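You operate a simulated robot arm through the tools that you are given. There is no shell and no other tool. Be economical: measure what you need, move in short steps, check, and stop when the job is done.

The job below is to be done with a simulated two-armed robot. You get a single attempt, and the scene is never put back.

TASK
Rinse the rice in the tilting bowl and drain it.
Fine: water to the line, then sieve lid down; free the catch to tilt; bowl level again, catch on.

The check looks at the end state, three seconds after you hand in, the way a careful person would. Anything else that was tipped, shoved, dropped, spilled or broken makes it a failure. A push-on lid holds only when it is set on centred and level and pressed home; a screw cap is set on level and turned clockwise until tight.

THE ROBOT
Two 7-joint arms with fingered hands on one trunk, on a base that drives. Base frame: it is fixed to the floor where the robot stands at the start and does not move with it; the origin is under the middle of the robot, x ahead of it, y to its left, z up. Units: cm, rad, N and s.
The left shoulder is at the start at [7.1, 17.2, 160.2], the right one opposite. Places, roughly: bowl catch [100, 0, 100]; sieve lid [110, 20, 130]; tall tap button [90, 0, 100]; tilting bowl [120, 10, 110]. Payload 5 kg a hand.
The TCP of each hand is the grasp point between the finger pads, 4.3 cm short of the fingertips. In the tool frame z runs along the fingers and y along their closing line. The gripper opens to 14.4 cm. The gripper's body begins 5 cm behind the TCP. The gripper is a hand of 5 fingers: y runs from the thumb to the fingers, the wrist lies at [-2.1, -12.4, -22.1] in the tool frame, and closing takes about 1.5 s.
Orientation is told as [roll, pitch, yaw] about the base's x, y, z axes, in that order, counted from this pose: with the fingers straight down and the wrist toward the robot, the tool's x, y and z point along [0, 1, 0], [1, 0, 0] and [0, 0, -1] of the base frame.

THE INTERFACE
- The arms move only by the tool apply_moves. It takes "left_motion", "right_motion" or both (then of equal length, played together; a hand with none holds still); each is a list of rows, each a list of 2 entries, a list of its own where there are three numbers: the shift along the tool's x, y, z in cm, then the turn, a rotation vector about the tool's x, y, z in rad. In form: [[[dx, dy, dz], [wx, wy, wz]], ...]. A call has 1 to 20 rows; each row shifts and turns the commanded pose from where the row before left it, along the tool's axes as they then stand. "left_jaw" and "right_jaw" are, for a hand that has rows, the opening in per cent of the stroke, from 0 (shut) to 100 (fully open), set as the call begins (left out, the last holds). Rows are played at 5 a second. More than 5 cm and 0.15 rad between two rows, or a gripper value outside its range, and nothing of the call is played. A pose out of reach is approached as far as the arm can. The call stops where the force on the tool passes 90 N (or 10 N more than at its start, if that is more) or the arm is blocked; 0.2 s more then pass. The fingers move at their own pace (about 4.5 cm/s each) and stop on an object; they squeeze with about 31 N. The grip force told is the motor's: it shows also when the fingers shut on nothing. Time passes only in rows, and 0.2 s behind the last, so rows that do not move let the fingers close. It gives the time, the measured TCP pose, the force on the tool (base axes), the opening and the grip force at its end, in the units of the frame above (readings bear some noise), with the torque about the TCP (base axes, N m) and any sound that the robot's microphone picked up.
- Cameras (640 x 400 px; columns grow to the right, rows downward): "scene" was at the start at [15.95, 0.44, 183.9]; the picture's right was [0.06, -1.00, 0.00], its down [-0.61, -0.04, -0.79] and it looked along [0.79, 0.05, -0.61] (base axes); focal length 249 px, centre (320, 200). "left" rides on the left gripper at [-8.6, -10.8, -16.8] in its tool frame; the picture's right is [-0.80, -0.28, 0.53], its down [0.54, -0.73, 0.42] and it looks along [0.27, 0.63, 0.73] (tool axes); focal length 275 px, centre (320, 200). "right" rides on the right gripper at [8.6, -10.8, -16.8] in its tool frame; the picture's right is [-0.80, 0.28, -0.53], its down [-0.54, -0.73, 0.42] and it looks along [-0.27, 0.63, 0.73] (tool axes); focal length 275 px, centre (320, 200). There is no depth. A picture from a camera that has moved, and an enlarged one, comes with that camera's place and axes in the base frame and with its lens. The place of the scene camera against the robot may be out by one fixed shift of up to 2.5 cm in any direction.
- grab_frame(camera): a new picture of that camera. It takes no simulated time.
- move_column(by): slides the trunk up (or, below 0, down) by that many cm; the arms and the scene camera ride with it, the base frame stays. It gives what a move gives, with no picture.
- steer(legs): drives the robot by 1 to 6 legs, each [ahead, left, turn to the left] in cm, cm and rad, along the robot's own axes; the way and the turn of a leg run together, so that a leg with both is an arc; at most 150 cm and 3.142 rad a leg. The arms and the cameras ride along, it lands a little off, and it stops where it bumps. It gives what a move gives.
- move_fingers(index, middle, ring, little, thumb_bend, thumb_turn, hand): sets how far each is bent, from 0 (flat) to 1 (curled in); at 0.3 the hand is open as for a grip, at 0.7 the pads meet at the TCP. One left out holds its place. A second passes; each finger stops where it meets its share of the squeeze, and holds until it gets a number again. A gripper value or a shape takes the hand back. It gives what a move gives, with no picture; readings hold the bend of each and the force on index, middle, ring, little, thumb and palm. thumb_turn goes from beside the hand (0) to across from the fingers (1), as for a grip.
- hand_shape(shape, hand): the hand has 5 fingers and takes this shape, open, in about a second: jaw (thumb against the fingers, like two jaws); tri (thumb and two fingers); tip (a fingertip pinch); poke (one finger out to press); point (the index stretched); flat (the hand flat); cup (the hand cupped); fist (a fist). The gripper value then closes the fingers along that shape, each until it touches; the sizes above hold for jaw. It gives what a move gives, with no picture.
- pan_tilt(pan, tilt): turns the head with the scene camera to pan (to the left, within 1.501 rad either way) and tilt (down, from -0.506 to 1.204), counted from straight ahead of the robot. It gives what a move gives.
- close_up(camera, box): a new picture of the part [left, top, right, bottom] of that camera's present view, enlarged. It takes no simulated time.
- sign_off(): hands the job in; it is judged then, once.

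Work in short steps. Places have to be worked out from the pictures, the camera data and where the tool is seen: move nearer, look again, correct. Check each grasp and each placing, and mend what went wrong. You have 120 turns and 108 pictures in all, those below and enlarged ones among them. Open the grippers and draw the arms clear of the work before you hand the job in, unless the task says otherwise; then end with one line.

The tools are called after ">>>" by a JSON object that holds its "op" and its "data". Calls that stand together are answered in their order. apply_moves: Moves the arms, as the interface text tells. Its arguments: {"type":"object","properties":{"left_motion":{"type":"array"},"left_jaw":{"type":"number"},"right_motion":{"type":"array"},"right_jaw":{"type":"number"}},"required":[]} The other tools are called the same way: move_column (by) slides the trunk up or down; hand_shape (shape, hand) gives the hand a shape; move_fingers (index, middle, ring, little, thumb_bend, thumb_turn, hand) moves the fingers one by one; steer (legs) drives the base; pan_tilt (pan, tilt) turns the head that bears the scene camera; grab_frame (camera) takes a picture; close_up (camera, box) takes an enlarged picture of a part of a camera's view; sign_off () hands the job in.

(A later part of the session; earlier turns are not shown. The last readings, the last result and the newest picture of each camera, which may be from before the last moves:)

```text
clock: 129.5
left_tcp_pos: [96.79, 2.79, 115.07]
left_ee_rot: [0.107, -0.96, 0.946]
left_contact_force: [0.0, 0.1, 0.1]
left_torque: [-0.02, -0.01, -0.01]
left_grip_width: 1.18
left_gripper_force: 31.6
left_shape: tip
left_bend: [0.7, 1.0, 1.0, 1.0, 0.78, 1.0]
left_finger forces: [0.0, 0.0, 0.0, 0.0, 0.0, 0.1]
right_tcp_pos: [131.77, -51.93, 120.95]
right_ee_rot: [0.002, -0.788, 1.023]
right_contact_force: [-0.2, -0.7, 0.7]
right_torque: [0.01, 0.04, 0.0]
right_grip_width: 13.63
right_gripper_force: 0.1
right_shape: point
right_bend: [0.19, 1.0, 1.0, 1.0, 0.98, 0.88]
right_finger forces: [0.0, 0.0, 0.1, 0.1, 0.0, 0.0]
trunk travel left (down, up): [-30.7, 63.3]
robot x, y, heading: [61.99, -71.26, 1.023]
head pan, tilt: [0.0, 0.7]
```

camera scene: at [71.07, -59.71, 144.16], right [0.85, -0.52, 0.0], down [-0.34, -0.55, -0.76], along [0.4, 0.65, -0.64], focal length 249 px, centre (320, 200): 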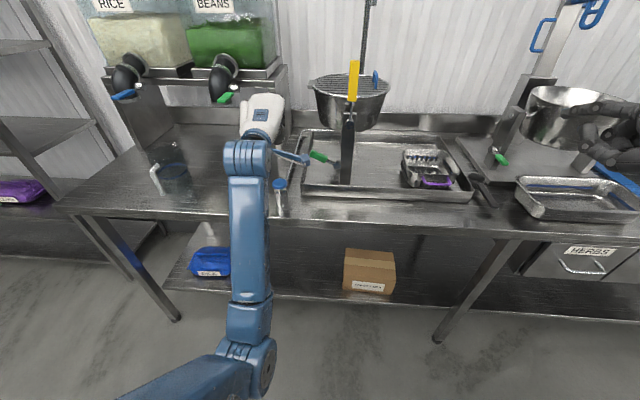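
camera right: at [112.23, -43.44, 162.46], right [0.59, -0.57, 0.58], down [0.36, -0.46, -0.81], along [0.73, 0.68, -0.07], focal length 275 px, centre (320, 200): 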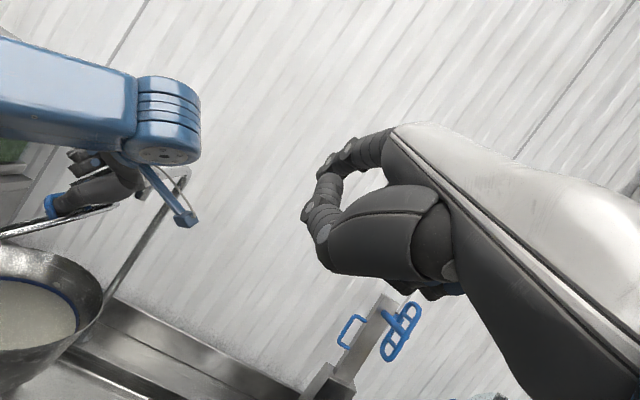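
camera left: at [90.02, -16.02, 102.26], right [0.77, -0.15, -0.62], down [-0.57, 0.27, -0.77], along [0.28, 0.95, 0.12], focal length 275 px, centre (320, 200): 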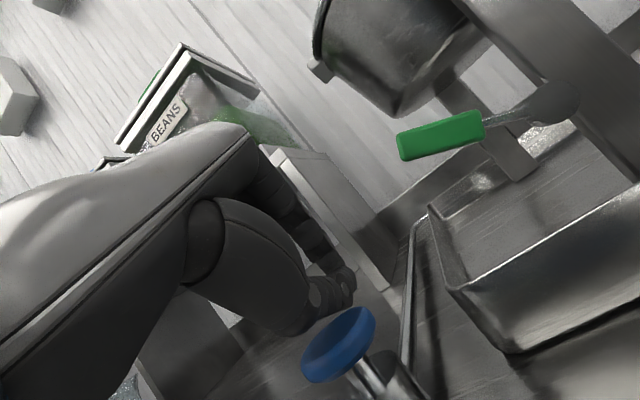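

The limit is in reaching rightward, so I shift the base right by 11 cm, then bring the hand back left of the lever and down.

>>> {"op": "steer", "data": {"legs": [[0, -11, 0]]}}

>>> {"op": "apply_moves", "data": {"left_motion": [[[4, 0, 0], [0, -0.05, -0.06]], [[4.2, 0, 0], [0, -0.04, -0.04]], [[0, -2.4, 1.7], [0, 0, 0]], [[0, -2.4, 1.7], [0, 0, 0]]]}}

>>> {"op": "grab_frame", "data": {"camera": "left"}}

```text
clock: 130.7
left_tcp_pos: [106.01, -2.93, 114.72]
left_ee_rot: [0.113, -0.955, 0.942]
left_contact_force: [0.0, 0.5, -0.3]
left_torque: [0.02, -0.01, 0.01]
left_grip_width: 1.21
left_gripper_force: 31.1
left_shape: tip
left_bend: [0.7, 1.0, 1.0, 1.0, 0.78, 1.0]
left_finger forces: [0.0, 0.0, 0.1, 0.0, 0.0, 0.0]
right_tcp_pos: [141.17, -57.49, 120.91]
right_ee_rot: [0.002, -0.787, 1.028]
right_contact_force: [0.4, 0.6, -0.9]
right_torque: [0.03, 0.04, 0.01]
right_grip_width: 13.63
right_gripper_force: 0.0
right_shape: point
right_bend: [0.19, 1.0, 1.0, 1.0, 0.98, 0.88]
right_finger forces: [0.0, 0.1, 0.0, 0.1, 0.0, 0.0]
trunk travel left (down, up): [-30.7, 63.3]
robot x, y, heading: [71.19, -76.94, 1.032]
head pan, tilt: [0.0, 0.7]
```

```text
clock: 131.7
left_tcp_pos: [99.41, 1.19, 108.96]
left_ee_rot: [-0.123, -0.955, 1.118]
left_contact_force: [-1.0, -0.8, -0.1]
left_torque: [0.01, 0.03, -0.01]
left_grip_width: 1.22
left_gripper_force: 30.9
left_shape: tip
left_bend: [0.7, 1.0, 1.0, 1.0, 0.78, 1.0]
left_finger forces: [0.0, 0.0, 0.0, 0.1, 0.0, 0.0]
right_tcp_pos: [141.17, -57.34, 120.92]
right_ee_rot: [-0.001, -0.788, 1.03]
right_contact_force: [0.3, 0.7, 0.6]
right_torque: [0.0, 0.0, -0.01]
right_grip_width: 13.63
right_gripper_force: 0.1
right_shape: point
right_bend: [0.19, 1.0, 1.0, 1.0, 0.98, 0.88]
right_finger forces: [0.0, 0.0, 0.0, 0.0, 0.1, 0.1]
trunk travel left (down, up): [-30.7, 63.3]
robot x, y, heading: [71.08, -76.96, 1.027]
head pan, tilt: [0.0, 0.7]
```

```text
13 pictures are left
camera left: at [96.13, -20.22, 110.34], right [0.85, -0.2, -0.48], down [-0.45, 0.19, -0.87], along [0.27, 0.96, 0.07], focal length 275 px, centre (320, 200)
```

left: 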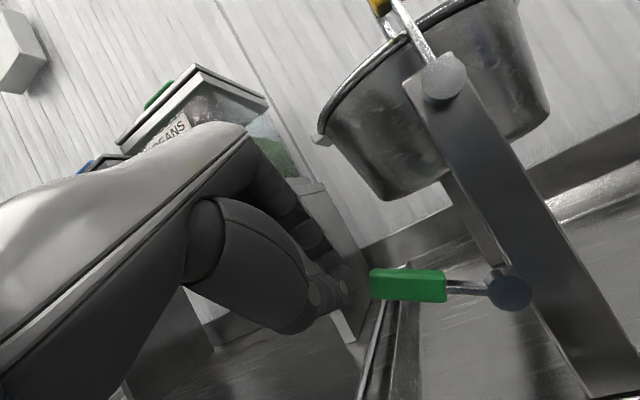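

Tracking is good now. The lever sits ~26° up with its end at u≈86.8. I go down just left of it and then under it.

>>> {"op": "apply_moves", "data": {"left_motion": [[[0.9, -1.9, 1.35], [0, 0, 0]], [[0, -1.9, 1.35], [0, 0, 0]], [[0, -1.9, 1.35], [0, 0, 0]], [[-2, 0, 0], [0, 0, 0]], [[-2.3, 0, 0], [0, 0, 0]]]}}

>>> {"op": "grab_frame", "data": {"camera": "left"}}

```text
clock: 132.9
left_tcp_pos: [101.64, -0.16, 102.28]
left_ee_rot: [-0.077, -0.96, 1.09]
left_contact_force: [-1.1, -0.4, -1.0]
left_torque: [0.01, 0.03, 0.0]
left_grip_width: 1.26
left_gripper_force: 30.9
left_shape: tip
left_bend: [0.7, 1.0, 1.0, 1.0, 0.78, 1.0]
left_finger forces: [1.4, 0.1, 0.0, 0.1, 0.0, 0.0]
right_tcp_pos: [141.1, -57.37, 120.84]
right_ee_rot: [0.003, -0.787, 1.03]
right_contact_force: [0.0, -0.3, 0.3]
right_torque: [0.0, 0.01, -0.03]
right_grip_width: 13.62
right_gripper_force: 0.1
right_shape: point
right_bend: [0.19, 1.0, 1.0, 1.0, 0.98, 0.88]
right_finger forces: [0.0, 0.1, 0.1, 0.0, 0.1, 0.0]
trunk travel left (down, up): [-30.7, 63.3]
robot x, y, heading: [71.7, -77.11, 1.03]
head pan, tilt: [0.0, 0.7]
```

```text
12 pictures are left
camera left: at [98.64, -21.57, 103.34], right [0.84, -0.19, -0.5], down [-0.47, 0.2, -0.86], along [0.26, 0.96, 0.08], focal length 275 px, centre (320, 200)
```

left: 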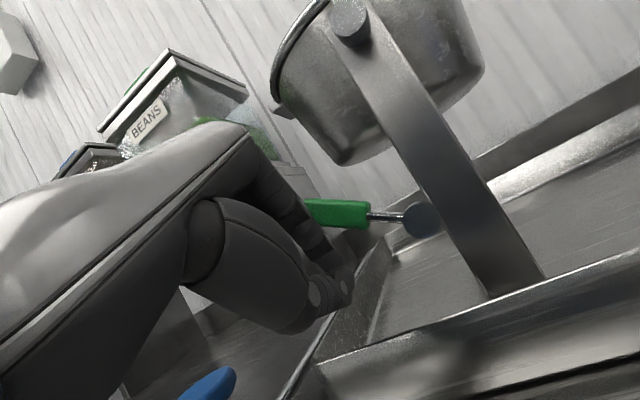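

The tips are beneath the lever. I push it up along its arc.

>>> {"op": "apply_moves", "data": {"left_motion": [[[-0.3, 1.2, -0.87], [0, 0, 0]], [[-0.6, 1.15, -0.8], [0, 0, 0]], [[-0.9, 1.0, -0.7], [0, 0, 0]], [[-1.1, 0.8, -0.58], [0, 0, 0]]]}}

>>> {"op": "grab_frame", "data": {"camera": "left"}}

```text
clock: 134.1
left_tcp_pos: [102.64, -0.47, 106.67]
left_ee_rot: [0.002, -0.96, 1.041]
left_contact_force: [0.0, 0.4, 0.7]
left_torque: [-0.02, -0.01, -0.03]
left_grip_width: 1.3
left_gripper_force: 30.7
left_shape: tip
left_bend: [0.7, 1.0, 1.0, 1.0, 0.78, 1.0]
left_finger forces: [0.1, 0.1, 0.0, 0.0, 0.0, 0.1]
right_tcp_pos: [141.12, -57.42, 120.77]
right_ee_rot: [0.002, -0.788, 1.028]
right_contact_force: [-0.1, -0.9, 0.2]
right_torque: [-0.02, 0.0, -0.02]
right_grip_width: 13.62
right_gripper_force: 0.0
right_shape: point
right_bend: [0.19, 1.0, 1.0, 1.0, 0.98, 0.88]
right_finger forces: [0.0, 0.1, 0.0, 0.0, 0.1, 0.0]
trunk travel left (down, up): [-30.7, 63.3]
robot x, y, heading: [71.7, -77.17, 1.029]
head pan, tilt: [0.0, 0.7]
stopped in row 4 (left hand): the arm was blocked; the commanded pose is now the measured one
```

```text
11 pictures are left
camera left: at [99.87, -21.96, 107.45], right [0.83, -0.16, -0.54], down [-0.5, 0.21, -0.84], along [0.25, 0.96, 0.09], focal length 275 px, centre (320, 200)
```

left: 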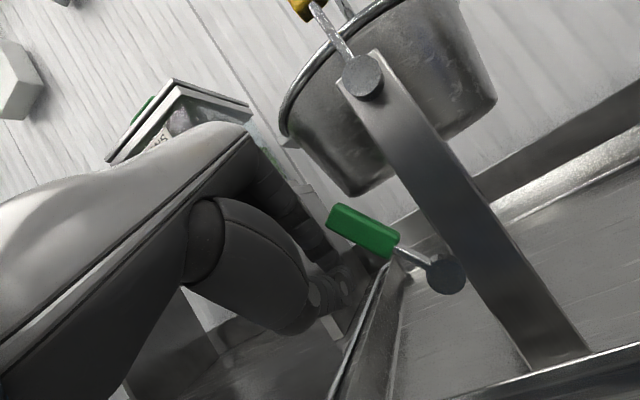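

The lever is at about 50°. The arm's rightward limit is reached, so I push on with the base: 5 cm to the right.

>>> {"op": "steer", "data": {"legs": [[0, -5, 0]]}}

>>> {"op": "grab_frame", "data": {"camera": "left"}}

```text
clock: 135.0
left_tcp_pos: [105.0, -2.22, 106.53]
left_ee_rot: [-0.003, -0.957, 1.067]
left_contact_force: [-73.9, 21.5, -1.3]
left_torque: [-0.1, -0.34, 0.43]
left_grip_width: 1.35
left_gripper_force: 31.2
left_shape: tip
left_bend: [0.7, 1.0, 1.0, 1.0, 0.78, 1.0]
left_finger forces: [71.9, 0.0, 0.0, 0.1, 0.0, 0.1]
right_tcp_pos: [144.61, -59.42, 121.25]
right_ee_rot: [-0.005, -0.789, 1.038]
right_contact_force: [-0.3, -0.9, -0.1]
right_torque: [0.03, 0.06, 0.07]
right_grip_width: 13.63
right_gripper_force: 0.1
right_shape: point
right_bend: [0.19, 1.0, 1.0, 1.0, 0.98, 0.88]
right_finger forces: [0.0, 0.0, 0.0, 0.1, 0.0, 0.0]
trunk travel left (down, up): [-30.7, 63.3]
robot x, y, heading: [75.56, -79.4, 1.025]
head pan, tilt: [0.0, 0.7]
```

```text
10 pictures are left
camera left: at [102.84, -23.8, 107.38], right [0.83, -0.15, -0.54], down [-0.51, 0.2, -0.84], along [0.23, 0.97, 0.09], focal length 275 px, centre (320, 200)
```

left: 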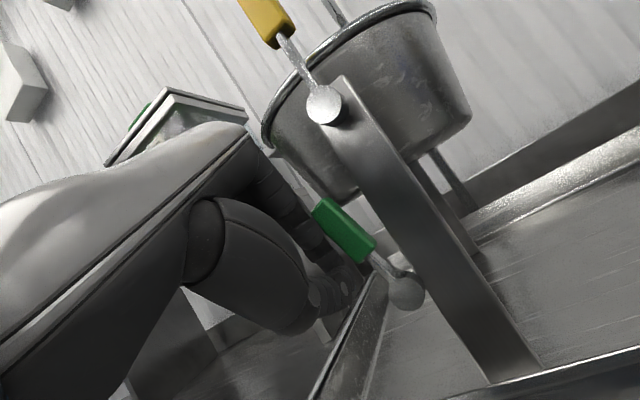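

Lever is about 70–75° up and now resists with 70 N, likely its stop: catch free. I relieve it, and bring the left hand up beside the yellow handle to try the tilt.

>>> {"op": "apply_moves", "data": {"left_motion": [[[1.5, 0, 0], [0, 0, 0]], [[1.5, -0.5, -0.8], [0, 0, 0]], [[0, 2.4, -2.2], [0, 0, 0]], [[0, 2.4, -2.2], [0, 0, 0]], [[0, 2.4, -2.2], [0, 0, 0]]]}}

>>> {"op": "move_column", "data": {"by": 14}}

>>> {"op": "grab_frame", "data": {"camera": "left"}}

```text
clock: 136.2
left_tcp_pos: [101.91, -2.75, 116.18]
left_ee_rot: [0.008, -0.955, 1.058]
left_contact_force: [0.3, -0.4, 0.2]
left_torque: [-0.01, -0.02, 0.02]
left_grip_width: 1.32
left_gripper_force: 31.1
left_shape: tip
left_bend: [0.7, 1.0, 1.0, 1.0, 0.78, 1.0]
left_finger forces: [0.1, 0.0, 0.0, 0.1, 0.1, 0.1]
right_tcp_pos: [145.22, -59.59, 120.83]
right_ee_rot: [0.001, -0.788, 1.034]
right_contact_force: [0.5, -0.1, -0.5]
right_torque: [-0.01, -0.02, 0.02]
right_grip_width: 13.63
right_gripper_force: 0.2
right_shape: point
right_bend: [0.19, 1.0, 1.0, 1.0, 0.98, 0.88]
right_finger forces: [0.1, 0.0, 0.0, 0.0, 0.0, 0.0]
trunk travel left (down, up): [-30.7, 63.3]
robot x, y, heading: [75.64, -79.64, 1.039]
head pan, tilt: [0.0, 0.7]
```

```text
clock: 137.9
left_tcp_pos: [101.99, -2.66, 130.12]
left_ee_rot: [0.007, -0.956, 1.059]
left_contact_force: [0.7, -0.5, 0.1]
left_torque: [0.0, -0.01, 0.0]
left_grip_width: 1.32
left_gripper_force: 31.6
left_shape: tip
left_bend: [0.7, 1.0, 1.0, 1.0, 0.78, 1.0]
left_finger forces: [0.0, 0.0, 0.0, 0.0, 0.0, 0.1]
right_tcp_pos: [145.24, -59.65, 134.85]
right_ee_rot: [0.001, -0.788, 1.033]
right_contact_force: [0.0, 0.3, -0.8]
right_torque: [-0.01, 0.0, 0.02]
right_grip_width: 13.64
right_gripper_force: 0.0
right_shape: point
right_bend: [0.19, 1.0, 1.0, 1.0, 0.98, 0.88]
right_finger forces: [0.0, 0.0, 0.0, 0.0, 0.0, 0.1]
trunk travel left (down, up): [-44.7, 49.3]
robot x, y, heading: [75.47, -79.77, 1.034]
head pan, tilt: [0.0, 0.7]
```

```text
9 pictures are left
camera left: at [99.76, -24.19, 131.0], right [0.83, -0.15, -0.54], down [-0.51, 0.2, -0.83], along [0.23, 0.97, 0.09], focal length 275 px, centre (320, 200)
```

left: 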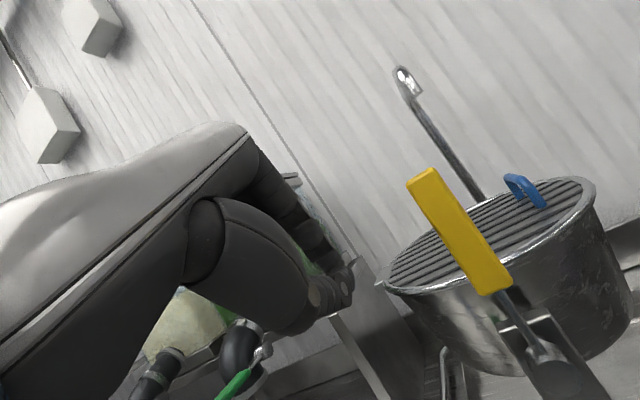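

The handle is at u≈98.6, top z≈130.5; axle at z≈115. Fingers are at its left, at the right depth. I push it rightward with the base in steps.

>>> {"op": "steer", "data": {"legs": [[0, -10, 0]]}}

>>> {"op": "grab_frame", "data": {"camera": "left"}}

```text
clock: 139.0
left_tcp_pos: [110.39, -7.69, 130.25]
left_ee_rot: [0.006, -0.956, 1.062]
left_contact_force: [0.3, 0.1, -0.4]
left_torque: [-0.01, 0.0, -0.01]
left_grip_width: 1.35
left_gripper_force: 31.0
left_shape: tip
left_bend: [0.7, 1.0, 1.0, 1.0, 0.78, 1.0]
left_finger forces: [0.0, 0.0, 0.0, 0.0, 0.0, 0.1]
right_tcp_pos: [153.86, -64.52, 134.96]
right_ee_rot: [0.0, -0.787, 1.038]
right_contact_force: [0.3, 0.3, 0.1]
right_torque: [-0.02, 0.02, 0.01]
right_grip_width: 13.61
right_gripper_force: 0.1
right_shape: point
right_bend: [0.19, 1.0, 1.0, 1.0, 0.98, 0.88]
right_finger forces: [0.0, 0.1, 0.1, 0.0, 0.0, 0.1]
trunk travel left (down, up): [-44.7, 49.3]
robot x, y, heading: [84.33, -84.74, 1.038]
head pan, tilt: [0.0, 0.7]
```

```text
8 pictures are left
camera left: at [108.19, -29.24, 131.02], right [0.83, -0.15, -0.54], down [-0.51, 0.2, -0.83], along [0.23, 0.97, 0.09], focal length 275 px, centre (320, 200)
```

left: 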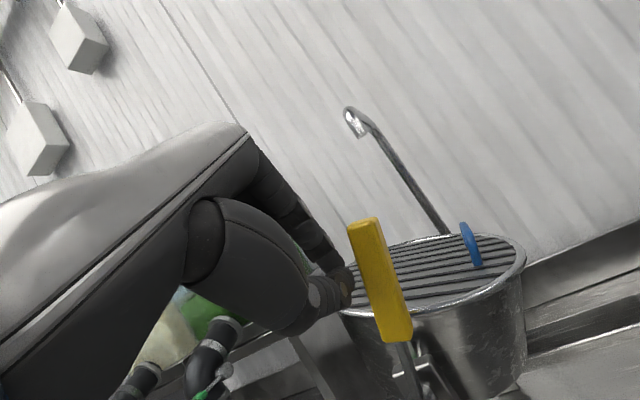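

The bowl is tilting freely (≈14° now). I push on: right and slightly down along the handle's arc.

>>> {"op": "steer", "data": {"legs": [[0, -6, 0]]}}

>>> {"op": "move_column", "data": {"by": -2.5}}

>>> {"op": "steer", "data": {"legs": [[0, -4, 0]]}}

>>> {"op": "grab_frame", "data": {"camera": "left"}}

```text
clock: 140.0
left_tcp_pos: [114.83, -10.35, 130.04]
left_ee_rot: [0.0, -0.956, 1.069]
left_contact_force: [-0.3, 1.4, -0.8]
left_torque: [0.0, -0.07, -0.12]
left_grip_width: 1.35
left_gripper_force: 31.2
left_shape: tip
left_bend: [0.7, 1.0, 1.0, 1.0, 0.78, 1.0]
left_finger forces: [0.1, 0.1, 0.0, 0.1, 0.0, 0.0]
right_tcp_pos: [158.44, -67.09, 135.04]
right_ee_rot: [-0.005, -0.787, 1.043]
right_contact_force: [-1.7, -0.2, 1.2]
right_torque: [-0.12, -0.05, -0.1]
right_grip_width: 13.61
right_gripper_force: 0.0
right_shape: point
right_bend: [0.19, 1.0, 1.0, 1.0, 0.98, 0.88]
right_finger forces: [0.1, 0.0, 0.0, 0.0, 0.1, 0.1]
trunk travel left (down, up): [-44.7, 49.3]
robot x, y, heading: [89.33, -87.62, 1.036]
head pan, tilt: [0.0, 0.7]
```

```text
clock: 140.7
left_tcp_pos: [115.1, -10.67, 127.74]
left_ee_rot: [0.008, -0.956, 1.062]
left_contact_force: [-3.6, 2.4, 2.1]
left_torque: [0.12, 0.16, 0.09]
left_grip_width: 1.35
left_gripper_force: 31.0
left_shape: tip
left_bend: [0.7, 1.0, 1.0, 1.0, 0.78, 1.0]
left_finger forces: [0.0, 0.2, 0.0, 0.1, 0.0, 0.0]
right_tcp_pos: [158.7, -67.4, 132.4]
right_ee_rot: [0.001, -0.787, 1.039]
right_contact_force: [-0.7, 0.6, 1.0]
right_torque: [0.0, 0.01, 0.05]
right_grip_width: 13.64
right_gripper_force: 0.0
right_shape: point
right_bend: [0.19, 1.0, 1.0, 1.0, 0.98, 0.88]
right_finger forces: [0.1, 0.0, 0.0, 0.0, 0.0, 0.1]
trunk travel left (down, up): [-42.2, 51.8]
robot x, y, heading: [89.01, -87.8, 1.033]
head pan, tilt: [0.0, 0.7]
```

```text
clock: 141.6
left_tcp_pos: [118.07, -12.31, 127.59]
left_ee_rot: [0.0, -0.954, 1.072]
left_contact_force: [-1.3, 1.1, 0.8]
left_torque: [-0.03, -0.11, -0.12]
left_grip_width: 1.36
left_gripper_force: 31.0
left_shape: tip
left_bend: [0.7, 1.0, 1.0, 1.0, 0.78, 1.0]
left_finger forces: [0.0, 0.0, 0.1, 0.0, 0.1, 0.0]
right_tcp_pos: [161.51, -68.98, 132.66]
right_ee_rot: [-0.005, -0.788, 1.046]
right_contact_force: [-0.8, 1.0, 1.0]
right_torque: [-0.08, -0.06, -0.14]
right_grip_width: 13.67
right_gripper_force: 0.0
right_shape: point
right_bend: [0.19, 1.0, 1.0, 1.0, 0.98, 0.88]
right_finger forces: [0.0, 0.0, 0.0, 0.1, 0.0, 0.1]
trunk travel left (down, up): [-42.2, 51.8]
robot x, y, heading: [92.51, -89.65, 1.038]
head pan, tilt: [0.0, 0.7]
```

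```text
7 pictures are left
camera left: at [115.99, -33.84, 128.43], right [0.83, -0.14, -0.54], down [-0.51, 0.2, -0.84], along [0.23, 0.97, 0.09], focal length 275 px, centre (320, 200)
```

left: 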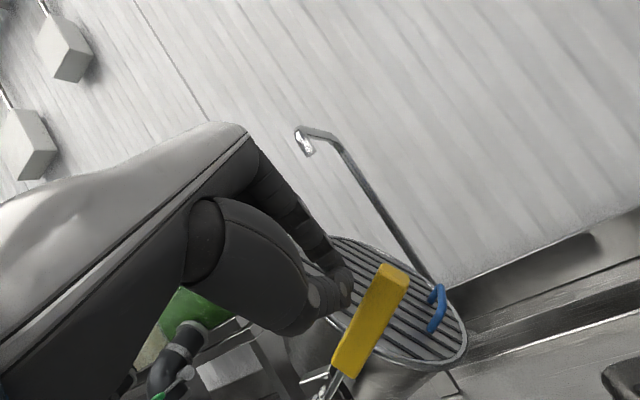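

Tilt is about 50–55° with hardly any force. I go lower and a bit further right to tilt to about 80°.

>>> {"op": "move_column", "data": {"by": -5}}

>>> {"op": "steer", "data": {"legs": [[0, -3, 0]]}}

>>> {"op": "move_column", "data": {"by": -2.5}}

>>> {"op": "grab_frame", "data": {"camera": "left"}}

```text
clock: 142.5
left_tcp_pos: [118.45, -12.5, 122.56]
left_ee_rot: [0.006, -0.955, 1.064]
left_contact_force: [0.5, 0.6, -0.2]
left_torque: [-0.01, -0.02, -0.01]
left_grip_width: 1.33
left_gripper_force: 31.1
left_shape: tip
left_bend: [0.7, 1.0, 1.0, 1.0, 0.78, 1.0]
left_finger forces: [0.0, 0.0, 0.0, 0.0, 0.0, 0.0]
right_tcp_pos: [161.95, -69.38, 127.4]
right_ee_rot: [0.001, -0.787, 1.042]
right_contact_force: [-0.2, -0.3, 0.5]
right_torque: [-0.02, -0.03, -0.02]
right_grip_width: 13.63
right_gripper_force: 0.1
right_shape: point
right_bend: [0.19, 1.0, 1.0, 1.0, 0.98, 0.88]
right_finger forces: [0.0, 0.0, 0.0, 0.0, 0.0, 0.0]
trunk travel left (down, up): [-37.2, 56.8]
robot x, y, heading: [92.57, -89.45, 1.04]
head pan, tilt: [0.0, 0.7]
```

```text
clock: 143.3
left_tcp_pos: [120.69, -13.77, 122.57]
left_ee_rot: [0.001, -0.957, 1.069]
left_contact_force: [-1.2, 0.9, 1.2]
left_torque: [0.03, -0.05, -0.08]
left_grip_width: 1.33
left_gripper_force: 31.4
left_shape: tip
left_bend: [0.7, 1.0, 1.0, 1.0, 0.78, 1.0]
left_finger forces: [0.0, 0.1, 0.0, 0.0, 0.0, 0.1]
right_tcp_pos: [164.14, -70.45, 127.64]
right_ee_rot: [-0.002, -0.786, 1.048]
right_contact_force: [-0.2, 1.5, 0.6]
right_torque: [-0.07, -0.03, -0.08]
right_grip_width: 13.64
right_gripper_force: 0.1
right_shape: point
right_bend: [0.19, 1.0, 1.0, 1.0, 0.98, 0.88]
right_finger forces: [0.1, 0.1, 0.0, 0.0, 0.1, 0.0]
trunk travel left (down, up): [-37.2, 56.8]
robot x, y, heading: [95.02, -91.13, 1.041]
head pan, tilt: [0.0, 0.7]
```

```text
clock: 144.1
left_tcp_pos: [120.94, -14.06, 120.03]
left_ee_rot: [0.009, -0.955, 1.063]
left_contact_force: [0.1, -0.2, 0.1]
left_torque: [-0.01, 0.0, 0.04]
left_grip_width: 1.34
left_gripper_force: 31.0
left_shape: tip
left_bend: [0.7, 1.0, 1.0, 1.0, 0.78, 1.0]
left_finger forces: [0.0, 0.0, 0.0, 0.1, 0.0, 0.0]
right_tcp_pos: [164.61, -70.67, 124.86]
right_ee_rot: [0.001, -0.787, 1.042]
right_contact_force: [0.3, 0.2, 0.0]
right_torque: [0.03, 0.02, 0.04]
right_grip_width: 13.66
right_gripper_force: 0.0
right_shape: point
right_bend: [0.19, 1.0, 1.0, 1.0, 0.98, 0.88]
right_finger forces: [0.0, 0.1, 0.0, 0.0, 0.0, 0.1]
trunk travel left (down, up): [-34.7, 59.3]
robot x, y, heading: [94.75, -91.29, 1.041]
head pan, tilt: [0.0, 0.7]
```

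```text
6 pictures are left
camera left: at [118.98, -35.58, 120.88], right [0.83, -0.14, -0.54], down [-0.52, 0.2, -0.83], along [0.22, 0.97, 0.09], focal length 275 px, centre (320, 200)
```

left: 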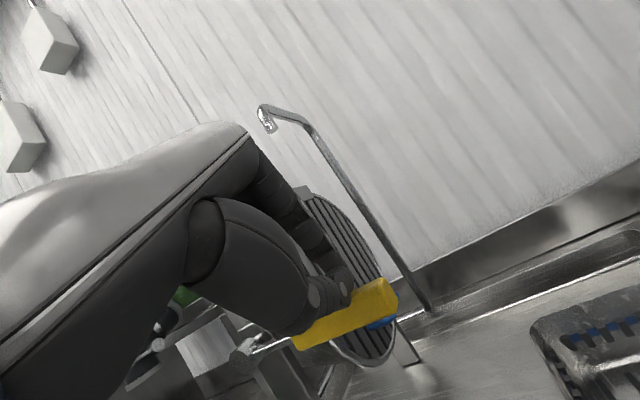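

Tilt is now about 85°. I hold here and let it drain, then look.

>>> {"op": "apply_moves", "data": {"left_motion": [[[0, 0, 0], [0, 0, 0]], [[0, 0, 0], [0, 0, 0]], [[0, 0, 0], [0, 0, 0]], [[0, 0, 0], [0, 0, 0]], [[0, 0, 0], [0, 0, 0]], [[0, 0, 0], [0, 0, 0]], [[0, 0, 0], [0, 0, 0]], [[0, 0, 0], [0, 0, 0]], [[0, 0, 0], [0, 0, 0]], [[0, 0, 0], [0, 0, 0]], [[0, 0, 0], [0, 0, 0]], [[0, 0, 0], [0, 0, 0]], [[0, 0, 0], [0, 0, 0]], [[0, 0, 0], [0, 0, 0]], [[0, 0, 0], [0, 0, 0]], [[0, 0, 0], [0, 0, 0]], [[0, 0, 0], [0, 0, 0]], [[0, 0, 0], [0, 0, 0]], [[0, 0, 0], [0, 0, 0]], [[0, 0, 0], [0, 0, 0]]]}}

>>> {"op": "pan_tilt", "data": {"pan": 0.35, "tilt": 0.55}}

>>> {"op": "grab_frame", "data": {"camera": "scene"}}

```text
clock: 148.3
left_tcp_pos: [120.93, -13.99, 120.08]
left_ee_rot: [0.007, -0.955, 1.067]
left_contact_force: [-0.6, -0.1, 0.0]
left_torque: [0.02, 0.0, 0.01]
left_grip_width: 1.34
left_gripper_force: 31.5
left_shape: tip
left_bend: [0.7, 1.0, 1.0, 1.0, 0.78, 1.0]
left_finger forces: [0.1, 0.0, 0.0, 0.0, 0.0, 0.0]
right_tcp_pos: [164.53, -70.63, 124.97]
right_ee_rot: [0.0, -0.786, 1.044]
right_contact_force: [-0.4, -0.1, 0.9]
right_torque: [0.03, 0.02, 0.02]
right_grip_width: 13.63
right_gripper_force: 0.0
right_shape: point
right_bend: [0.19, 1.0, 1.0, 1.0, 0.98, 0.88]
right_finger forces: [0.0, 0.1, 0.0, 0.0, 0.0, 0.0]
trunk travel left (down, up): [-34.7, 59.3]
robot x, y, heading: [94.73, -91.45, 1.043]
head pan, tilt: [0.0, 0.7]
```

```text
clock: 149.1
left_tcp_pos: [120.92, -13.96, 120.05]
left_ee_rot: [0.007, -0.955, 1.066]
left_contact_force: [-0.1, -0.8, 0.0]
left_torque: [0.04, 0.0, -0.02]
left_grip_width: 1.32
left_gripper_force: 30.6
left_shape: tip
left_bend: [0.7, 1.0, 1.0, 1.0, 0.78, 1.0]
left_finger forces: [0.1, 0.0, 0.1, 0.0, 0.0, 0.1]
right_tcp_pos: [164.5, -70.56, 124.91]
right_ee_rot: [0.0, -0.788, 1.045]
right_contact_force: [0.0, 0.0, 1.5]
right_torque: [-0.01, 0.0, -0.02]
right_grip_width: 13.64
right_gripper_force: 0.1
right_shape: point
right_bend: [0.19, 1.0, 1.0, 1.0, 0.98, 0.88]
right_finger forces: [0.1, 0.0, 0.0, 0.0, 0.0, 0.0]
trunk travel left (down, up): [-34.7, 59.3]
robot x, y, heading: [94.82, -91.29, 1.042]
head pan, tilt: [0.351, 0.55]
```

```text
5 pictures are left
camera scene: at [101.43, -78.01, 149.5], right [0.98, -0.18, 0.0], down [-0.09, -0.51, -0.85], along [0.15, 0.84, -0.52], focal length 249 px, centre (320, 200)
```

scene: 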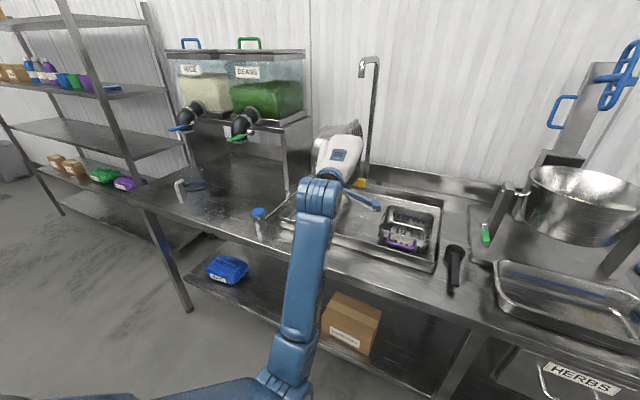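

No stream remains. Now I bring the hand out, below the yellow handle, and lift it back: base back 6, trunk down, base forward.

>>> {"op": "steer", "data": {"legs": [[-6.5, 0, 0]]}}

>>> {"op": "move_column", "data": {"by": -8.5}}

>>> {"op": "steer", "data": {"legs": [[6.5, 0, 0]]}}

>>> {"op": "grab_frame", "data": {"camera": "left"}}

```text
clock: 150.1
left_tcp_pos: [117.73, -19.41, 120.11]
left_ee_rot: [0.006, -0.954, 1.07]
left_contact_force: [-0.4, -0.6, 1.1]
left_torque: [-0.02, 0.04, -0.05]
left_grip_width: 1.36
left_gripper_force: 31.0
left_shape: tip
left_bend: [0.7, 1.0, 1.0, 1.0, 0.78, 1.0]
left_finger forces: [0.0, 0.0, 0.0, 0.0, 0.0, 0.0]
right_tcp_pos: [161.4, -75.98, 124.92]
right_ee_rot: [0.0, -0.787, 1.043]
right_contact_force: [-0.5, 0.0, 0.6]
right_torque: [-0.03, 0.0, -0.04]
right_grip_width: 13.63
right_gripper_force: 0.1
right_shape: point
right_bend: [0.19, 1.0, 1.0, 1.0, 0.98, 0.88]
right_finger forces: [0.0, 0.0, 0.0, 0.0, 0.0, 0.0]
trunk travel left (down, up): [-34.7, 59.3]
robot x, y, heading: [91.97, -96.5, 1.037]
head pan, tilt: [0.351, 0.55]
```

```text
clock: 151.3
left_tcp_pos: [117.67, -19.41, 111.6]
left_ee_rot: [0.008, -0.954, 1.068]
left_contact_force: [0.6, -0.2, -0.7]
left_torque: [0.0, -0.02, 0.0]
left_grip_width: 1.36
left_gripper_force: 30.6
left_shape: tip
left_bend: [0.7, 1.0, 1.0, 1.0, 0.78, 1.0]
left_finger forces: [0.0, 0.0, 0.0, 0.1, 0.0, 0.0]
right_tcp_pos: [161.3, -75.99, 116.48]
right_ee_rot: [0.0, -0.787, 1.044]
right_contact_force: [0.0, -0.5, 0.7]
right_torque: [-0.02, 0.02, 0.0]
right_grip_width: 13.63
right_gripper_force: 0.0
right_shape: point
right_bend: [0.19, 1.0, 1.0, 1.0, 0.98, 0.88]
right_finger forces: [0.0, 0.0, 0.0, 0.1, 0.0, 0.1]
trunk travel left (down, up): [-26.2, 67.8]
robot x, y, heading: [91.81, -96.76, 1.042]
head pan, tilt: [0.351, 0.55]
```

```text
clock: 152.3
left_tcp_pos: [120.05, -15.16, 112.56]
left_ee_rot: [0.003, -0.972, 1.072]
left_contact_force: [-4.1, -6.8, -0.3]
left_torque: [0.19, -0.07, 0.07]
left_grip_width: 1.44
left_gripper_force: 30.6
left_shape: tip
left_bend: [0.7, 0.98, 1.0, 1.0, 0.77, 1.0]
left_finger forces: [2.6, 5.8, 0.0, 0.0, 0.1, 0.0]
right_tcp_pos: [163.94, -71.08, 116.32]
right_ee_rot: [0.002, -0.787, 1.048]
right_contact_force: [-0.5, 0.7, 0.7]
right_torque: [0.02, 0.0, 0.0]
right_grip_width: 13.63
right_gripper_force: 0.0
right_shape: point
right_bend: [0.19, 1.0, 1.0, 1.0, 0.98, 0.88]
right_finger forces: [0.0, 0.0, 0.0, 0.0, 0.0, 0.0]
trunk travel left (down, up): [-26.2, 67.8]
robot x, y, heading: [94.92, -91.67, 1.046]
head pan, tilt: [0.351, 0.55]
stopped in leg 1: the force on the tool passed its limit at 104 N (the readings are from after the stop); the commanded pose is now the measured one
```

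```text
4 pictures are left
camera left: at [117.99, -36.7, 112.99], right [0.83, -0.13, -0.54], down [-0.51, 0.21, -0.84], along [0.22, 0.97, 0.11], focal length 275 px, centre (320, 200)
```

left: 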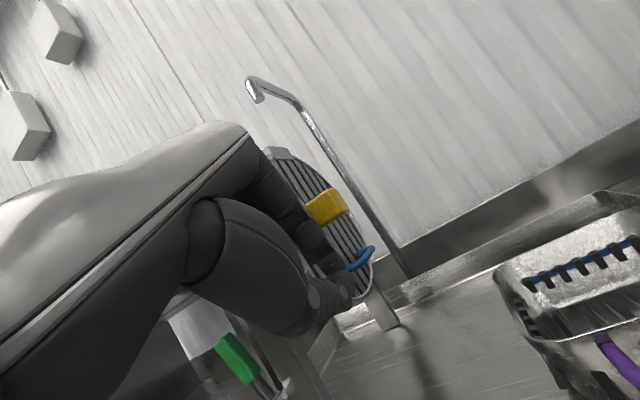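

The fingertips are under the handle (about 1.3 cm overlap). I lift with the trunk and watch the force.

>>> {"op": "steer", "data": {"legs": [[-0.4, 0, 0]]}}

>>> {"op": "move_column", "data": {"by": 5}}

>>> {"op": "close_up", "data": {"camera": "left", "box": [220, 60, 500, 360]}}

```text
clock: 153.1
left_tcp_pos: [119.84, -15.24, 112.39]
left_ee_rot: [0.005, -0.971, 1.07]
left_contact_force: [0.0, -0.8, 0.2]
left_torque: [0.03, -0.01, 0.01]
left_grip_width: 1.41
left_gripper_force: 30.9
left_shape: tip
left_bend: [0.7, 1.0, 1.0, 1.0, 0.77, 1.0]
left_finger forces: [0.0, 0.3, 0.1, 0.1, 0.1, 0.0]
right_tcp_pos: [163.94, -71.34, 116.31]
right_ee_rot: [0.002, -0.785, 1.047]
right_contact_force: [0.3, 0.2, 0.3]
right_torque: [0.01, 0.01, 0.0]
right_grip_width: 13.64
right_gripper_force: 0.0
right_shape: point
right_bend: [0.19, 1.0, 1.0, 1.0, 0.98, 0.88]
right_finger forces: [0.0, 0.1, 0.0, 0.1, 0.0, 0.1]
trunk travel left (down, up): [-26.2, 67.8]
robot x, y, heading: [94.17, -91.98, 1.047]
head pan, tilt: [0.351, 0.55]
```

```text
clock: 154.0
left_tcp_pos: [119.83, -15.4, 117.59]
left_ee_rot: [0.006, -0.972, 1.073]
left_contact_force: [-5.7, -6.2, 0.5]
left_torque: [-0.01, 0.01, -0.01]
left_grip_width: 1.45
left_gripper_force: 30.4
left_shape: tip
left_bend: [0.7, 1.0, 1.0, 1.0, 0.77, 1.0]
left_finger forces: [8.2, 0.0, 0.0, 0.0, 0.0, 0.0]
right_tcp_pos: [163.91, -71.36, 121.31]
right_ee_rot: [0.002, -0.787, 1.046]
right_contact_force: [0.0, 0.1, -0.7]
right_torque: [0.05, 0.04, 0.0]
right_grip_width: 13.64
right_gripper_force: 0.2
right_shape: point
right_bend: [0.19, 1.0, 1.0, 1.0, 0.98, 0.88]
right_finger forces: [0.0, 0.1, 0.0, 0.0, 0.0, 0.1]
trunk travel left (down, up): [-31.2, 62.8]
robot x, y, heading: [94.75, -91.89, 1.045]
head pan, tilt: [0.351, 0.55]
```

```text
1.33 times, centred on (360, 210) of left
camera zoom: at [117.79, -36.96, 117.99], right [0.83, -0.13, -0.54], down [-0.51, 0.21, -0.84], along [0.22, 0.97, 0.11], focal length 367 px, centre (267, 187)
```

zoom: 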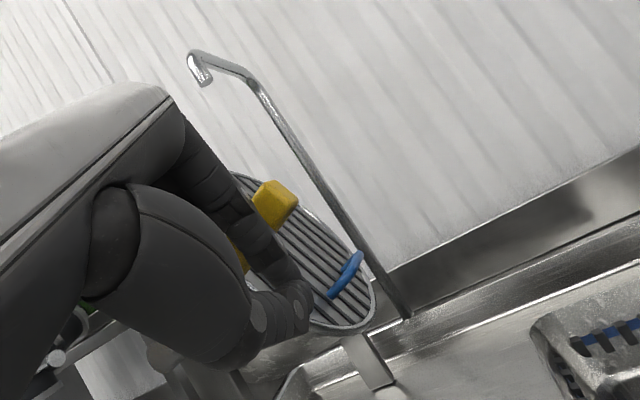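

The handle is rising with the fingers (8 N). I continue along the arc: up and left in alternating steps.

>>> {"op": "move_column", "data": {"by": 3.5}}

>>> {"op": "steer", "data": {"legs": [[0, 2.5, 0]]}}

>>> {"op": "move_column", "data": {"by": 3.5}}

>>> {"op": "steer", "data": {"legs": [[0, 3, 0]]}}

>>> {"op": "move_column", "data": {"by": 2.5}}

>>> {"op": "grab_frame", "data": {"camera": "left"}}

```text
clock: 154.8
left_tcp_pos: [119.89, -15.45, 121.14]
left_ee_rot: [0.004, -0.975, 1.071]
left_contact_force: [-7.7, -7.2, -0.2]
left_torque: [0.03, 0.02, 0.0]
left_grip_width: 1.47
left_gripper_force: 31.1
left_shape: tip
left_bend: [0.7, 1.0, 1.0, 1.0, 0.77, 1.0]
left_finger forces: [6.5, 0.0, 0.1, 0.0, 0.0, 0.1]
right_tcp_pos: [163.83, -71.51, 124.86]
right_ee_rot: [0.001, -0.786, 1.047]
right_contact_force: [0.4, -0.6, 0.5]
right_torque: [0.0, 0.01, 0.0]
right_grip_width: 13.63
right_gripper_force: 0.0
right_shape: point
right_bend: [0.19, 1.0, 1.0, 1.0, 0.98, 0.88]
right_finger forces: [0.0, 0.0, 0.1, 0.0, 0.1, 0.1]
trunk travel left (down, up): [-34.7, 59.3]
robot x, y, heading: [94.38, -91.71, 1.042]
head pan, tilt: [0.351, 0.55]
```

```text
clock: 155.6
left_tcp_pos: [118.01, -14.2, 120.89]
left_ee_rot: [0.008, -0.973, 1.066]
left_contact_force: [1.5, -3.0, -0.7]
left_torque: [0.01, 0.06, 0.09]
left_grip_width: 1.44
left_gripper_force: 31.2
left_shape: tip
left_bend: [0.7, 1.0, 1.0, 1.0, 0.77, 1.0]
left_finger forces: [2.1, 0.0, 0.0, 0.1, 0.0, 0.0]
right_tcp_pos: [162.13, -70.08, 124.65]
right_ee_rot: [0.007, -0.786, 1.045]
right_contact_force: [1.0, 0.1, 0.4]
right_torque: [0.03, 0.03, 0.05]
right_grip_width: 13.64
right_gripper_force: 0.1
right_shape: point
right_bend: [0.19, 1.0, 1.0, 1.0, 0.98, 0.88]
right_finger forces: [0.0, 0.0, 0.1, 0.0, 0.0, 0.0]
trunk travel left (down, up): [-34.7, 59.3]
robot x, y, heading: [92.32, -90.87, 1.041]
head pan, tilt: [0.351, 0.55]
```

```text
clock: 156.4
left_tcp_pos: [117.9, -14.13, 124.51]
left_ee_rot: [0.001, -0.973, 1.07]
left_contact_force: [-1.4, -4.9, -0.8]
left_torque: [-0.07, 0.01, -0.03]
left_grip_width: 1.43
left_gripper_force: 30.8
left_shape: tip
left_bend: [0.7, 1.0, 1.0, 1.0, 0.77, 1.0]
left_finger forces: [0.0, 0.0, 0.0, 0.1, 0.0, 0.0]
right_tcp_pos: [161.79, -70.14, 128.36]
right_ee_rot: [0.002, -0.784, 1.044]
right_contact_force: [-1.4, -0.3, 0.1]
right_torque: [0.0, -0.01, -0.03]
right_grip_width: 13.63
right_gripper_force: 0.0
right_shape: point
right_bend: [0.19, 1.0, 1.0, 1.0, 0.98, 0.88]
right_finger forces: [0.0, 0.1, 0.1, 0.0, 0.0, 0.1]
trunk travel left (down, up): [-38.2, 55.8]
robot x, y, heading: [92.23, -91.03, 1.04]
head pan, tilt: [0.351, 0.55]
```

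```text
clock: 157.2
left_tcp_pos: [115.53, -12.78, 124.56]
left_ee_rot: [0.011, -0.973, 1.065]
left_contact_force: [0.0, -0.8, 0.2]
left_torque: [0.05, 0.03, 0.09]
left_grip_width: 1.43
left_gripper_force: 31.0
left_shape: tip
left_bend: [0.7, 1.0, 1.0, 1.0, 0.77, 1.0]
left_finger forces: [0.1, 0.0, 0.0, 0.0, 0.0, 0.0]
right_tcp_pos: [159.68, -68.91, 128.21]
right_ee_rot: [0.009, -0.786, 1.042]
right_contact_force: [0.6, -0.6, -0.2]
right_torque: [0.04, 0.04, 0.02]
right_grip_width: 13.61
right_gripper_force: 0.1
right_shape: point
right_bend: [0.19, 1.0, 1.0, 1.0, 0.98, 0.88]
right_finger forces: [0.1, 0.0, 0.0, 0.1, 0.0, 0.0]
trunk travel left (down, up): [-38.2, 55.8]
robot x, y, heading: [90.02, -89.4, 1.04]
head pan, tilt: [0.351, 0.55]
```

```text
clock: 157.9
left_tcp_pos: [115.53, -12.6, 126.93]
left_ee_rot: [0.0, -0.972, 1.07]
left_contact_force: [1.8, -2.1, -1.6]
left_torque: [-0.05, -0.02, -0.13]
left_grip_width: 1.41
left_gripper_force: 30.7
left_shape: tip
left_bend: [0.7, 1.0, 1.0, 1.0, 0.77, 1.0]
left_finger forces: [0.1, 0.0, 0.0, 0.0, 0.0, 0.0]
right_tcp_pos: [159.33, -68.7, 130.68]
right_ee_rot: [0.002, -0.785, 1.045]
right_contact_force: [0.0, 0.3, 0.2]
right_torque: [0.01, -0.03, -0.04]
right_grip_width: 13.61
right_gripper_force: 0.1
right_shape: point
right_bend: [0.19, 1.0, 1.0, 1.0, 0.98, 0.88]
right_finger forces: [0.0, 0.0, 0.0, 0.0, 0.1, 0.0]
trunk travel left (down, up): [-40.7, 53.3]
robot x, y, heading: [90.32, -89.12, 1.045]
head pan, tilt: [0.351, 0.55]
```

```text
2 pictures are left
camera left: at [113.33, -34.2, 127.42], right [0.83, -0.13, -0.54], down [-0.51, 0.21, -0.84], along [0.22, 0.97, 0.1], focal length 275 px, centre (320, 200)
```

left: 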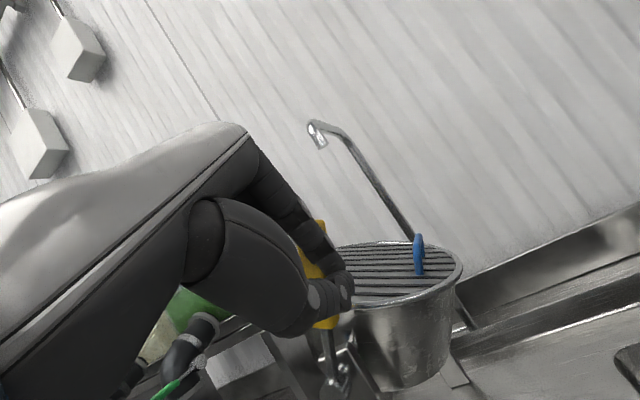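

By geometry and picture the tilt is ≈27°. I push left: base 4 cm first, then fine steps by arm toward TCP u≈99.8 (handle vertical).

>>> {"op": "steer", "data": {"legs": [[0, 4, 0]]}}

>>> {"op": "move_column", "data": {"by": 1}}

```text
clock: 158.8
left_tcp_pos: [112.47, -10.9, 127.09]
left_ee_rot: [0.01, -0.972, 1.065]
left_contact_force: [1.5, -0.2, -0.1]
left_torque: [0.02, 0.07, 0.11]
left_grip_width: 1.42
left_gripper_force: 31.4
left_shape: tip
left_bend: [0.7, 1.0, 1.0, 1.0, 0.77, 1.0]
left_finger forces: [0.1, 0.1, 0.0, 0.0, 0.1, 0.1]
right_tcp_pos: [156.6, -66.85, 130.56]
right_ee_rot: [0.009, -0.786, 1.04]
right_contact_force: [1.1, -0.8, 0.1]
right_torque: [0.03, 0.08, 0.13]
right_grip_width: 13.6
right_gripper_force: 0.1
right_shape: point
right_bend: [0.19, 1.0, 1.0, 1.0, 0.98, 0.88]
right_finger forces: [0.0, 0.0, 0.0, 0.0, 0.0, 0.0]
trunk travel left (down, up): [-40.7, 53.3]
robot x, y, heading: [86.79, -87.28, 1.04]
head pan, tilt: [0.351, 0.55]
```

```text
clock: 159.4
left_tcp_pos: [112.21, -10.71, 127.96]
left_ee_rot: [0.007, -0.972, 1.067]
left_contact_force: [0.8, -0.4, -0.7]
left_torque: [0.0, -0.02, -0.01]
left_grip_width: 1.44
left_gripper_force: 31.3
left_shape: tip
left_bend: [0.7, 1.0, 1.0, 1.0, 0.77, 1.0]
left_finger forces: [0.1, 0.0, 0.0, 0.0, 0.1, 0.1]
right_tcp_pos: [156.38, -66.88, 131.78]
right_ee_rot: [0.004, -0.784, 1.041]
right_contact_force: [0.5, -0.7, 0.5]
right_torque: [0.02, 0.0, 0.03]
right_grip_width: 13.63
right_gripper_force: 0.0
right_shape: point
right_bend: [0.19, 1.0, 1.0, 1.0, 0.98, 0.88]
right_finger forces: [0.0, 0.1, 0.1, 0.0, 0.1, 0.1]
trunk travel left (down, up): [-41.7, 52.3]
robot x, y, heading: [87.01, -87.45, 1.043]
head pan, tilt: [0.351, 0.55]
```

TCP u is 101.4. Fine arm steps left.

>>> {"op": "apply_moves", "data": {"left_motion": [[[0.6, 0, 0], [0, 0, 0]], [[0.5, 0, 0], [0, 0, 0]], [[0.4, 0, 0], [0, 0, 0]], [[0, 0, 0], [0, 0, 0]]]}}

>>> {"op": "grab_frame", "data": {"camera": "left"}}

```text
clock: 160.4
left_tcp_pos: [110.74, -9.92, 128.06]
left_ee_rot: [0.007, -0.972, 1.068]
left_contact_force: [-0.4, -0.3, -0.8]
left_torque: [0.0, 0.0, 0.05]
left_grip_width: 1.39
left_gripper_force: 31.4
left_shape: tip
left_bend: [0.7, 1.0, 1.0, 1.0, 0.77, 1.0]
left_finger forces: [0.0, 0.1, 0.1, 0.0, 0.0, 0.1]
right_tcp_pos: [156.17, -66.66, 131.72]
right_ee_rot: [0.003, -0.786, 1.046]
right_contact_force: [0.0, 0.2, -0.4]
right_torque: [0.01, -0.02, -0.02]
right_grip_width: 13.64
right_gripper_force: 0.0
right_shape: point
right_bend: [0.19, 1.0, 1.0, 1.0, 0.98, 0.88]
right_finger forces: [0.1, 0.0, 0.0, 0.1, 0.0, 0.0]
trunk travel left (down, up): [-41.7, 52.3]
robot x, y, heading: [86.36, -87.08, 1.044]
head pan, tilt: [0.351, 0.55]
```

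```text
1 pictures are left
camera left: at [108.74, -31.62, 128.46], right [0.83, -0.13, -0.54], down [-0.51, 0.21, -0.84], along [0.22, 0.97, 0.11], focal length 275 px, centre (320, 200)
```

left: 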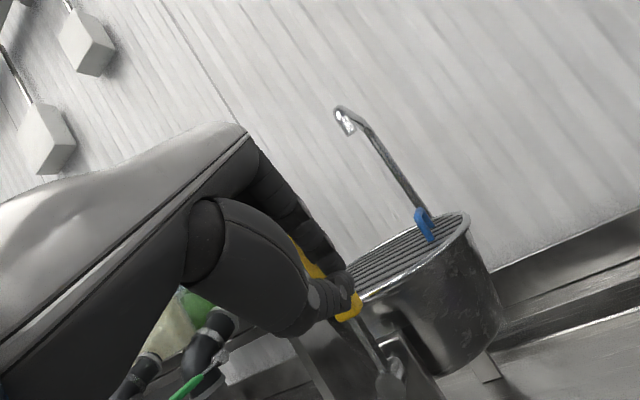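

By image geometry the lid/rim line matches horizontal (within ~2°). Now the catch: I back the fingers out, go left and down, and insert them at the right side of the raised lever.

>>> {"op": "apply_moves", "data": {"left_motion": [[[-0.6, 0, 0], [0, 0, 0]], [[0, -1.55, -2.3], [0, 0, 0]], [[0, -1.55, -2.3], [0, 0, 0]], [[2.8, 0, 0], [0, 0, 0]], [[2.8, 0, 0], [0, 0, 0]], [[0, -3.6, 2.45], [0, 0, 0]], [[0, -3.6, 2.45], [0, 0, 0]], [[0, -3.6, 2.45], [0, 0, 0]], [[0, -3.6, 2.45], [0, 0, 0]], [[0, 0, 0], [0, 0, 0]]]}}

```text
clock: 162.6
left_tcp_pos: [103.76, -12.69, 110.53]
left_ee_rot: [0.003, -0.972, 1.069]
left_contact_force: [-0.4, -0.1, -0.9]
left_torque: [0.02, -0.03, -0.01]
left_grip_width: 1.43
left_gripper_force: 30.9
left_shape: tip
left_bend: [0.7, 1.0, 1.0, 1.0, 0.77, 1.0]
left_finger forces: [0.0, 0.1, 0.1, 0.1, 0.0, 0.0]
right_tcp_pos: [156.24, -66.64, 131.81]
right_ee_rot: [0.003, -0.787, 1.043]
right_contact_force: [-0.1, 0.6, 0.6]
right_torque: [-0.02, -0.01, 0.04]
right_grip_width: 13.63
right_gripper_force: 0.0
right_shape: point
right_bend: [0.19, 1.0, 1.0, 1.0, 0.98, 0.88]
right_finger forces: [0.1, 0.0, 0.0, 0.0, 0.2, 0.1]
trunk travel left (down, up): [-41.7, 52.3]
robot x, y, heading: [86.31, -87.59, 1.04]
head pan, tilt: [0.351, 0.55]
```

On target. I move forward beside the lever.

>>> {"op": "apply_moves", "data": {"left_motion": [[[0, 1.5, 2.2], [0, 0, 0]], [[0, 1.5, 2.2], [0, 0, 0]], [[0, 1.5, 2.2], [0, 0, 0]], [[0, 0, 0], [0, 0, 0]]]}}

```text
clock: 163.6
left_tcp_pos: [107.41, -5.48, 110.75]
left_ee_rot: [0.002, -0.972, 1.071]
left_contact_force: [-0.4, 0.4, 0.9]
left_torque: [-0.03, -0.04, -0.01]
left_grip_width: 1.43
left_gripper_force: 31.1
left_shape: tip
left_bend: [0.7, 1.0, 1.0, 1.0, 0.77, 1.0]
left_finger forces: [0.0, 0.0, 0.0, 0.0, 0.1, 0.0]
right_tcp_pos: [156.05, -66.67, 131.73]
right_ee_rot: [0.004, -0.785, 1.043]
right_contact_force: [1.0, -0.3, 0.8]
right_torque: [-0.02, 0.0, 0.02]
right_grip_width: 13.61
right_gripper_force: 0.1
right_shape: point
right_bend: [0.19, 1.0, 1.0, 1.0, 0.98, 0.88]
right_finger forces: [0.1, 0.1, 0.0, 0.0, 0.0, 0.0]
trunk travel left (down, up): [-41.7, 52.3]
robot x, y, heading: [86.65, -87.29, 1.041]
head pan, tilt: [0.351, 0.55]
```

Free so far, beside the lever. A touch further in, then I push it left and down along its arc.

>>> {"op": "apply_moves", "data": {"left_motion": [[[0, 0.4, 0.6], [0, 0, 0]], [[1.9, -0.62, 0.42], [0, 0, 0]], [[1.9, -0.62, 0.42], [0, 0, 0]], [[1.1, -0.66, 0.45], [0, 0, 0]], [[1.1, -0.66, 0.45], [0, 0, 0]]]}}

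```text
clock: 164.8
left_tcp_pos: [102.32, -1.84, 107.54]
left_ee_rot: [0.003, -0.974, 1.072]
left_contact_force: [0.2, 0.5, 0.5]
left_torque: [0.02, -0.03, -0.04]
left_grip_width: 1.47
left_gripper_force: 31.6
left_shape: tip
left_bend: [0.7, 1.0, 1.0, 1.0, 0.77, 1.0]
left_finger forces: [0.0, 0.1, 0.0, 0.0, 0.0, 0.0]
right_tcp_pos: [156.14, -66.62, 131.78]
right_ee_rot: [0.002, -0.786, 1.043]
right_contact_force: [-0.9, -0.3, 0.1]
right_torque: [-0.03, -0.01, -0.01]
right_grip_width: 13.62
right_gripper_force: 0.0
right_shape: point
right_bend: [0.19, 1.0, 1.0, 1.0, 0.98, 0.88]
right_finger forces: [0.1, 0.0, 0.0, 0.0, 0.1, 0.0]
trunk travel left (down, up): [-41.7, 52.3]
robot x, y, heading: [86.72, -87.45, 1.039]
head pan, tilt: [0.351, 0.55]
```

No residual force to judge by; I continue down and then press slightly beyond horizontal to feel the lever's stop.

>>> {"op": "apply_moves", "data": {"left_motion": [[[0.75, -0.9, 0.62], [0, 0, 0]], [[0.75, -0.9, 0.62], [0, 0, 0]], [[0.2, -0.62, 0.42], [0, 0, 0]], [[0.2, -0.62, 0.42], [0, 0, 0]], [[0, -0.4, 0.28], [0, 0, 0]]]}}

```text
clock: 166.0
left_tcp_pos: [100.92, -1.02, 103.89]
left_ee_rot: [0.005, -0.979, 1.069]
left_contact_force: [-0.7, -5.9, 14.6]
left_torque: [0.21, -0.19, -0.1]
left_grip_width: 1.41
left_gripper_force: 30.6
left_shape: tip
left_bend: [0.7, 1.0, 1.0, 1.0, 0.77, 1.0]
left_finger forces: [0.1, 0.0, 0.1, 0.0, 0.0, 0.1]
right_tcp_pos: [156.11, -67.03, 131.91]
right_ee_rot: [0.004, -0.787, 1.042]
right_contact_force: [-0.2, 0.0, 0.1]
right_torque: [0.01, 0.01, 0.0]
right_grip_width: 13.63
right_gripper_force: 0.0
right_shape: point
right_bend: [0.19, 1.0, 1.0, 1.0, 0.98, 0.88]
right_finger forces: [0.0, 0.1, 0.0, 0.0, 0.1, 0.0]
trunk travel left (down, up): [-41.7, 52.3]
robot x, y, heading: [86.49, -87.44, 1.045]
head pan, tilt: [0.351, 0.55]
```

There is a 15 N upward reaction right where the horizontal lever should stop. I press a bit more to make sure it is home.

>>> {"op": "apply_moves", "data": {"left_motion": [[[0, -0.5, 0.34], [0, 0, 0]], [[0, -0.4, 0.28], [0, 0, 0]], [[0, 0, 0], [0, 0, 0]]]}}

```text
clock: 166.8
left_tcp_pos: [100.7, -1.57, 103.51]
left_ee_rot: [0.006, -0.989, 1.067]
left_contact_force: [-7.5, -16.5, 44.6]
left_torque: [0.81, -0.47, -0.14]
left_grip_width: 1.18
left_gripper_force: 30.8
left_shape: tip
left_bend: [0.7, 1.0, 1.0, 1.0, 0.77, 1.0]
left_finger forces: [63.3, 0.0, 0.1, 0.0, 0.1, 0.1]
right_tcp_pos: [156.04, -67.36, 132.06]
right_ee_rot: [0.007, -0.79, 1.041]
right_contact_force: [0.4, -0.9, 0.5]
right_torque: [-0.03, 0.03, 0.03]
right_grip_width: 13.62
right_gripper_force: 0.1
right_shape: point
right_bend: [0.19, 1.0, 1.0, 1.0, 0.98, 0.88]
right_finger forces: [0.0, 0.0, 0.0, 0.1, 0.0, 0.1]
trunk travel left (down, up): [-41.7, 52.3]
robot x, y, heading: [86.51, -87.68, 1.044]
head pan, tilt: [0.351, 0.55]
```

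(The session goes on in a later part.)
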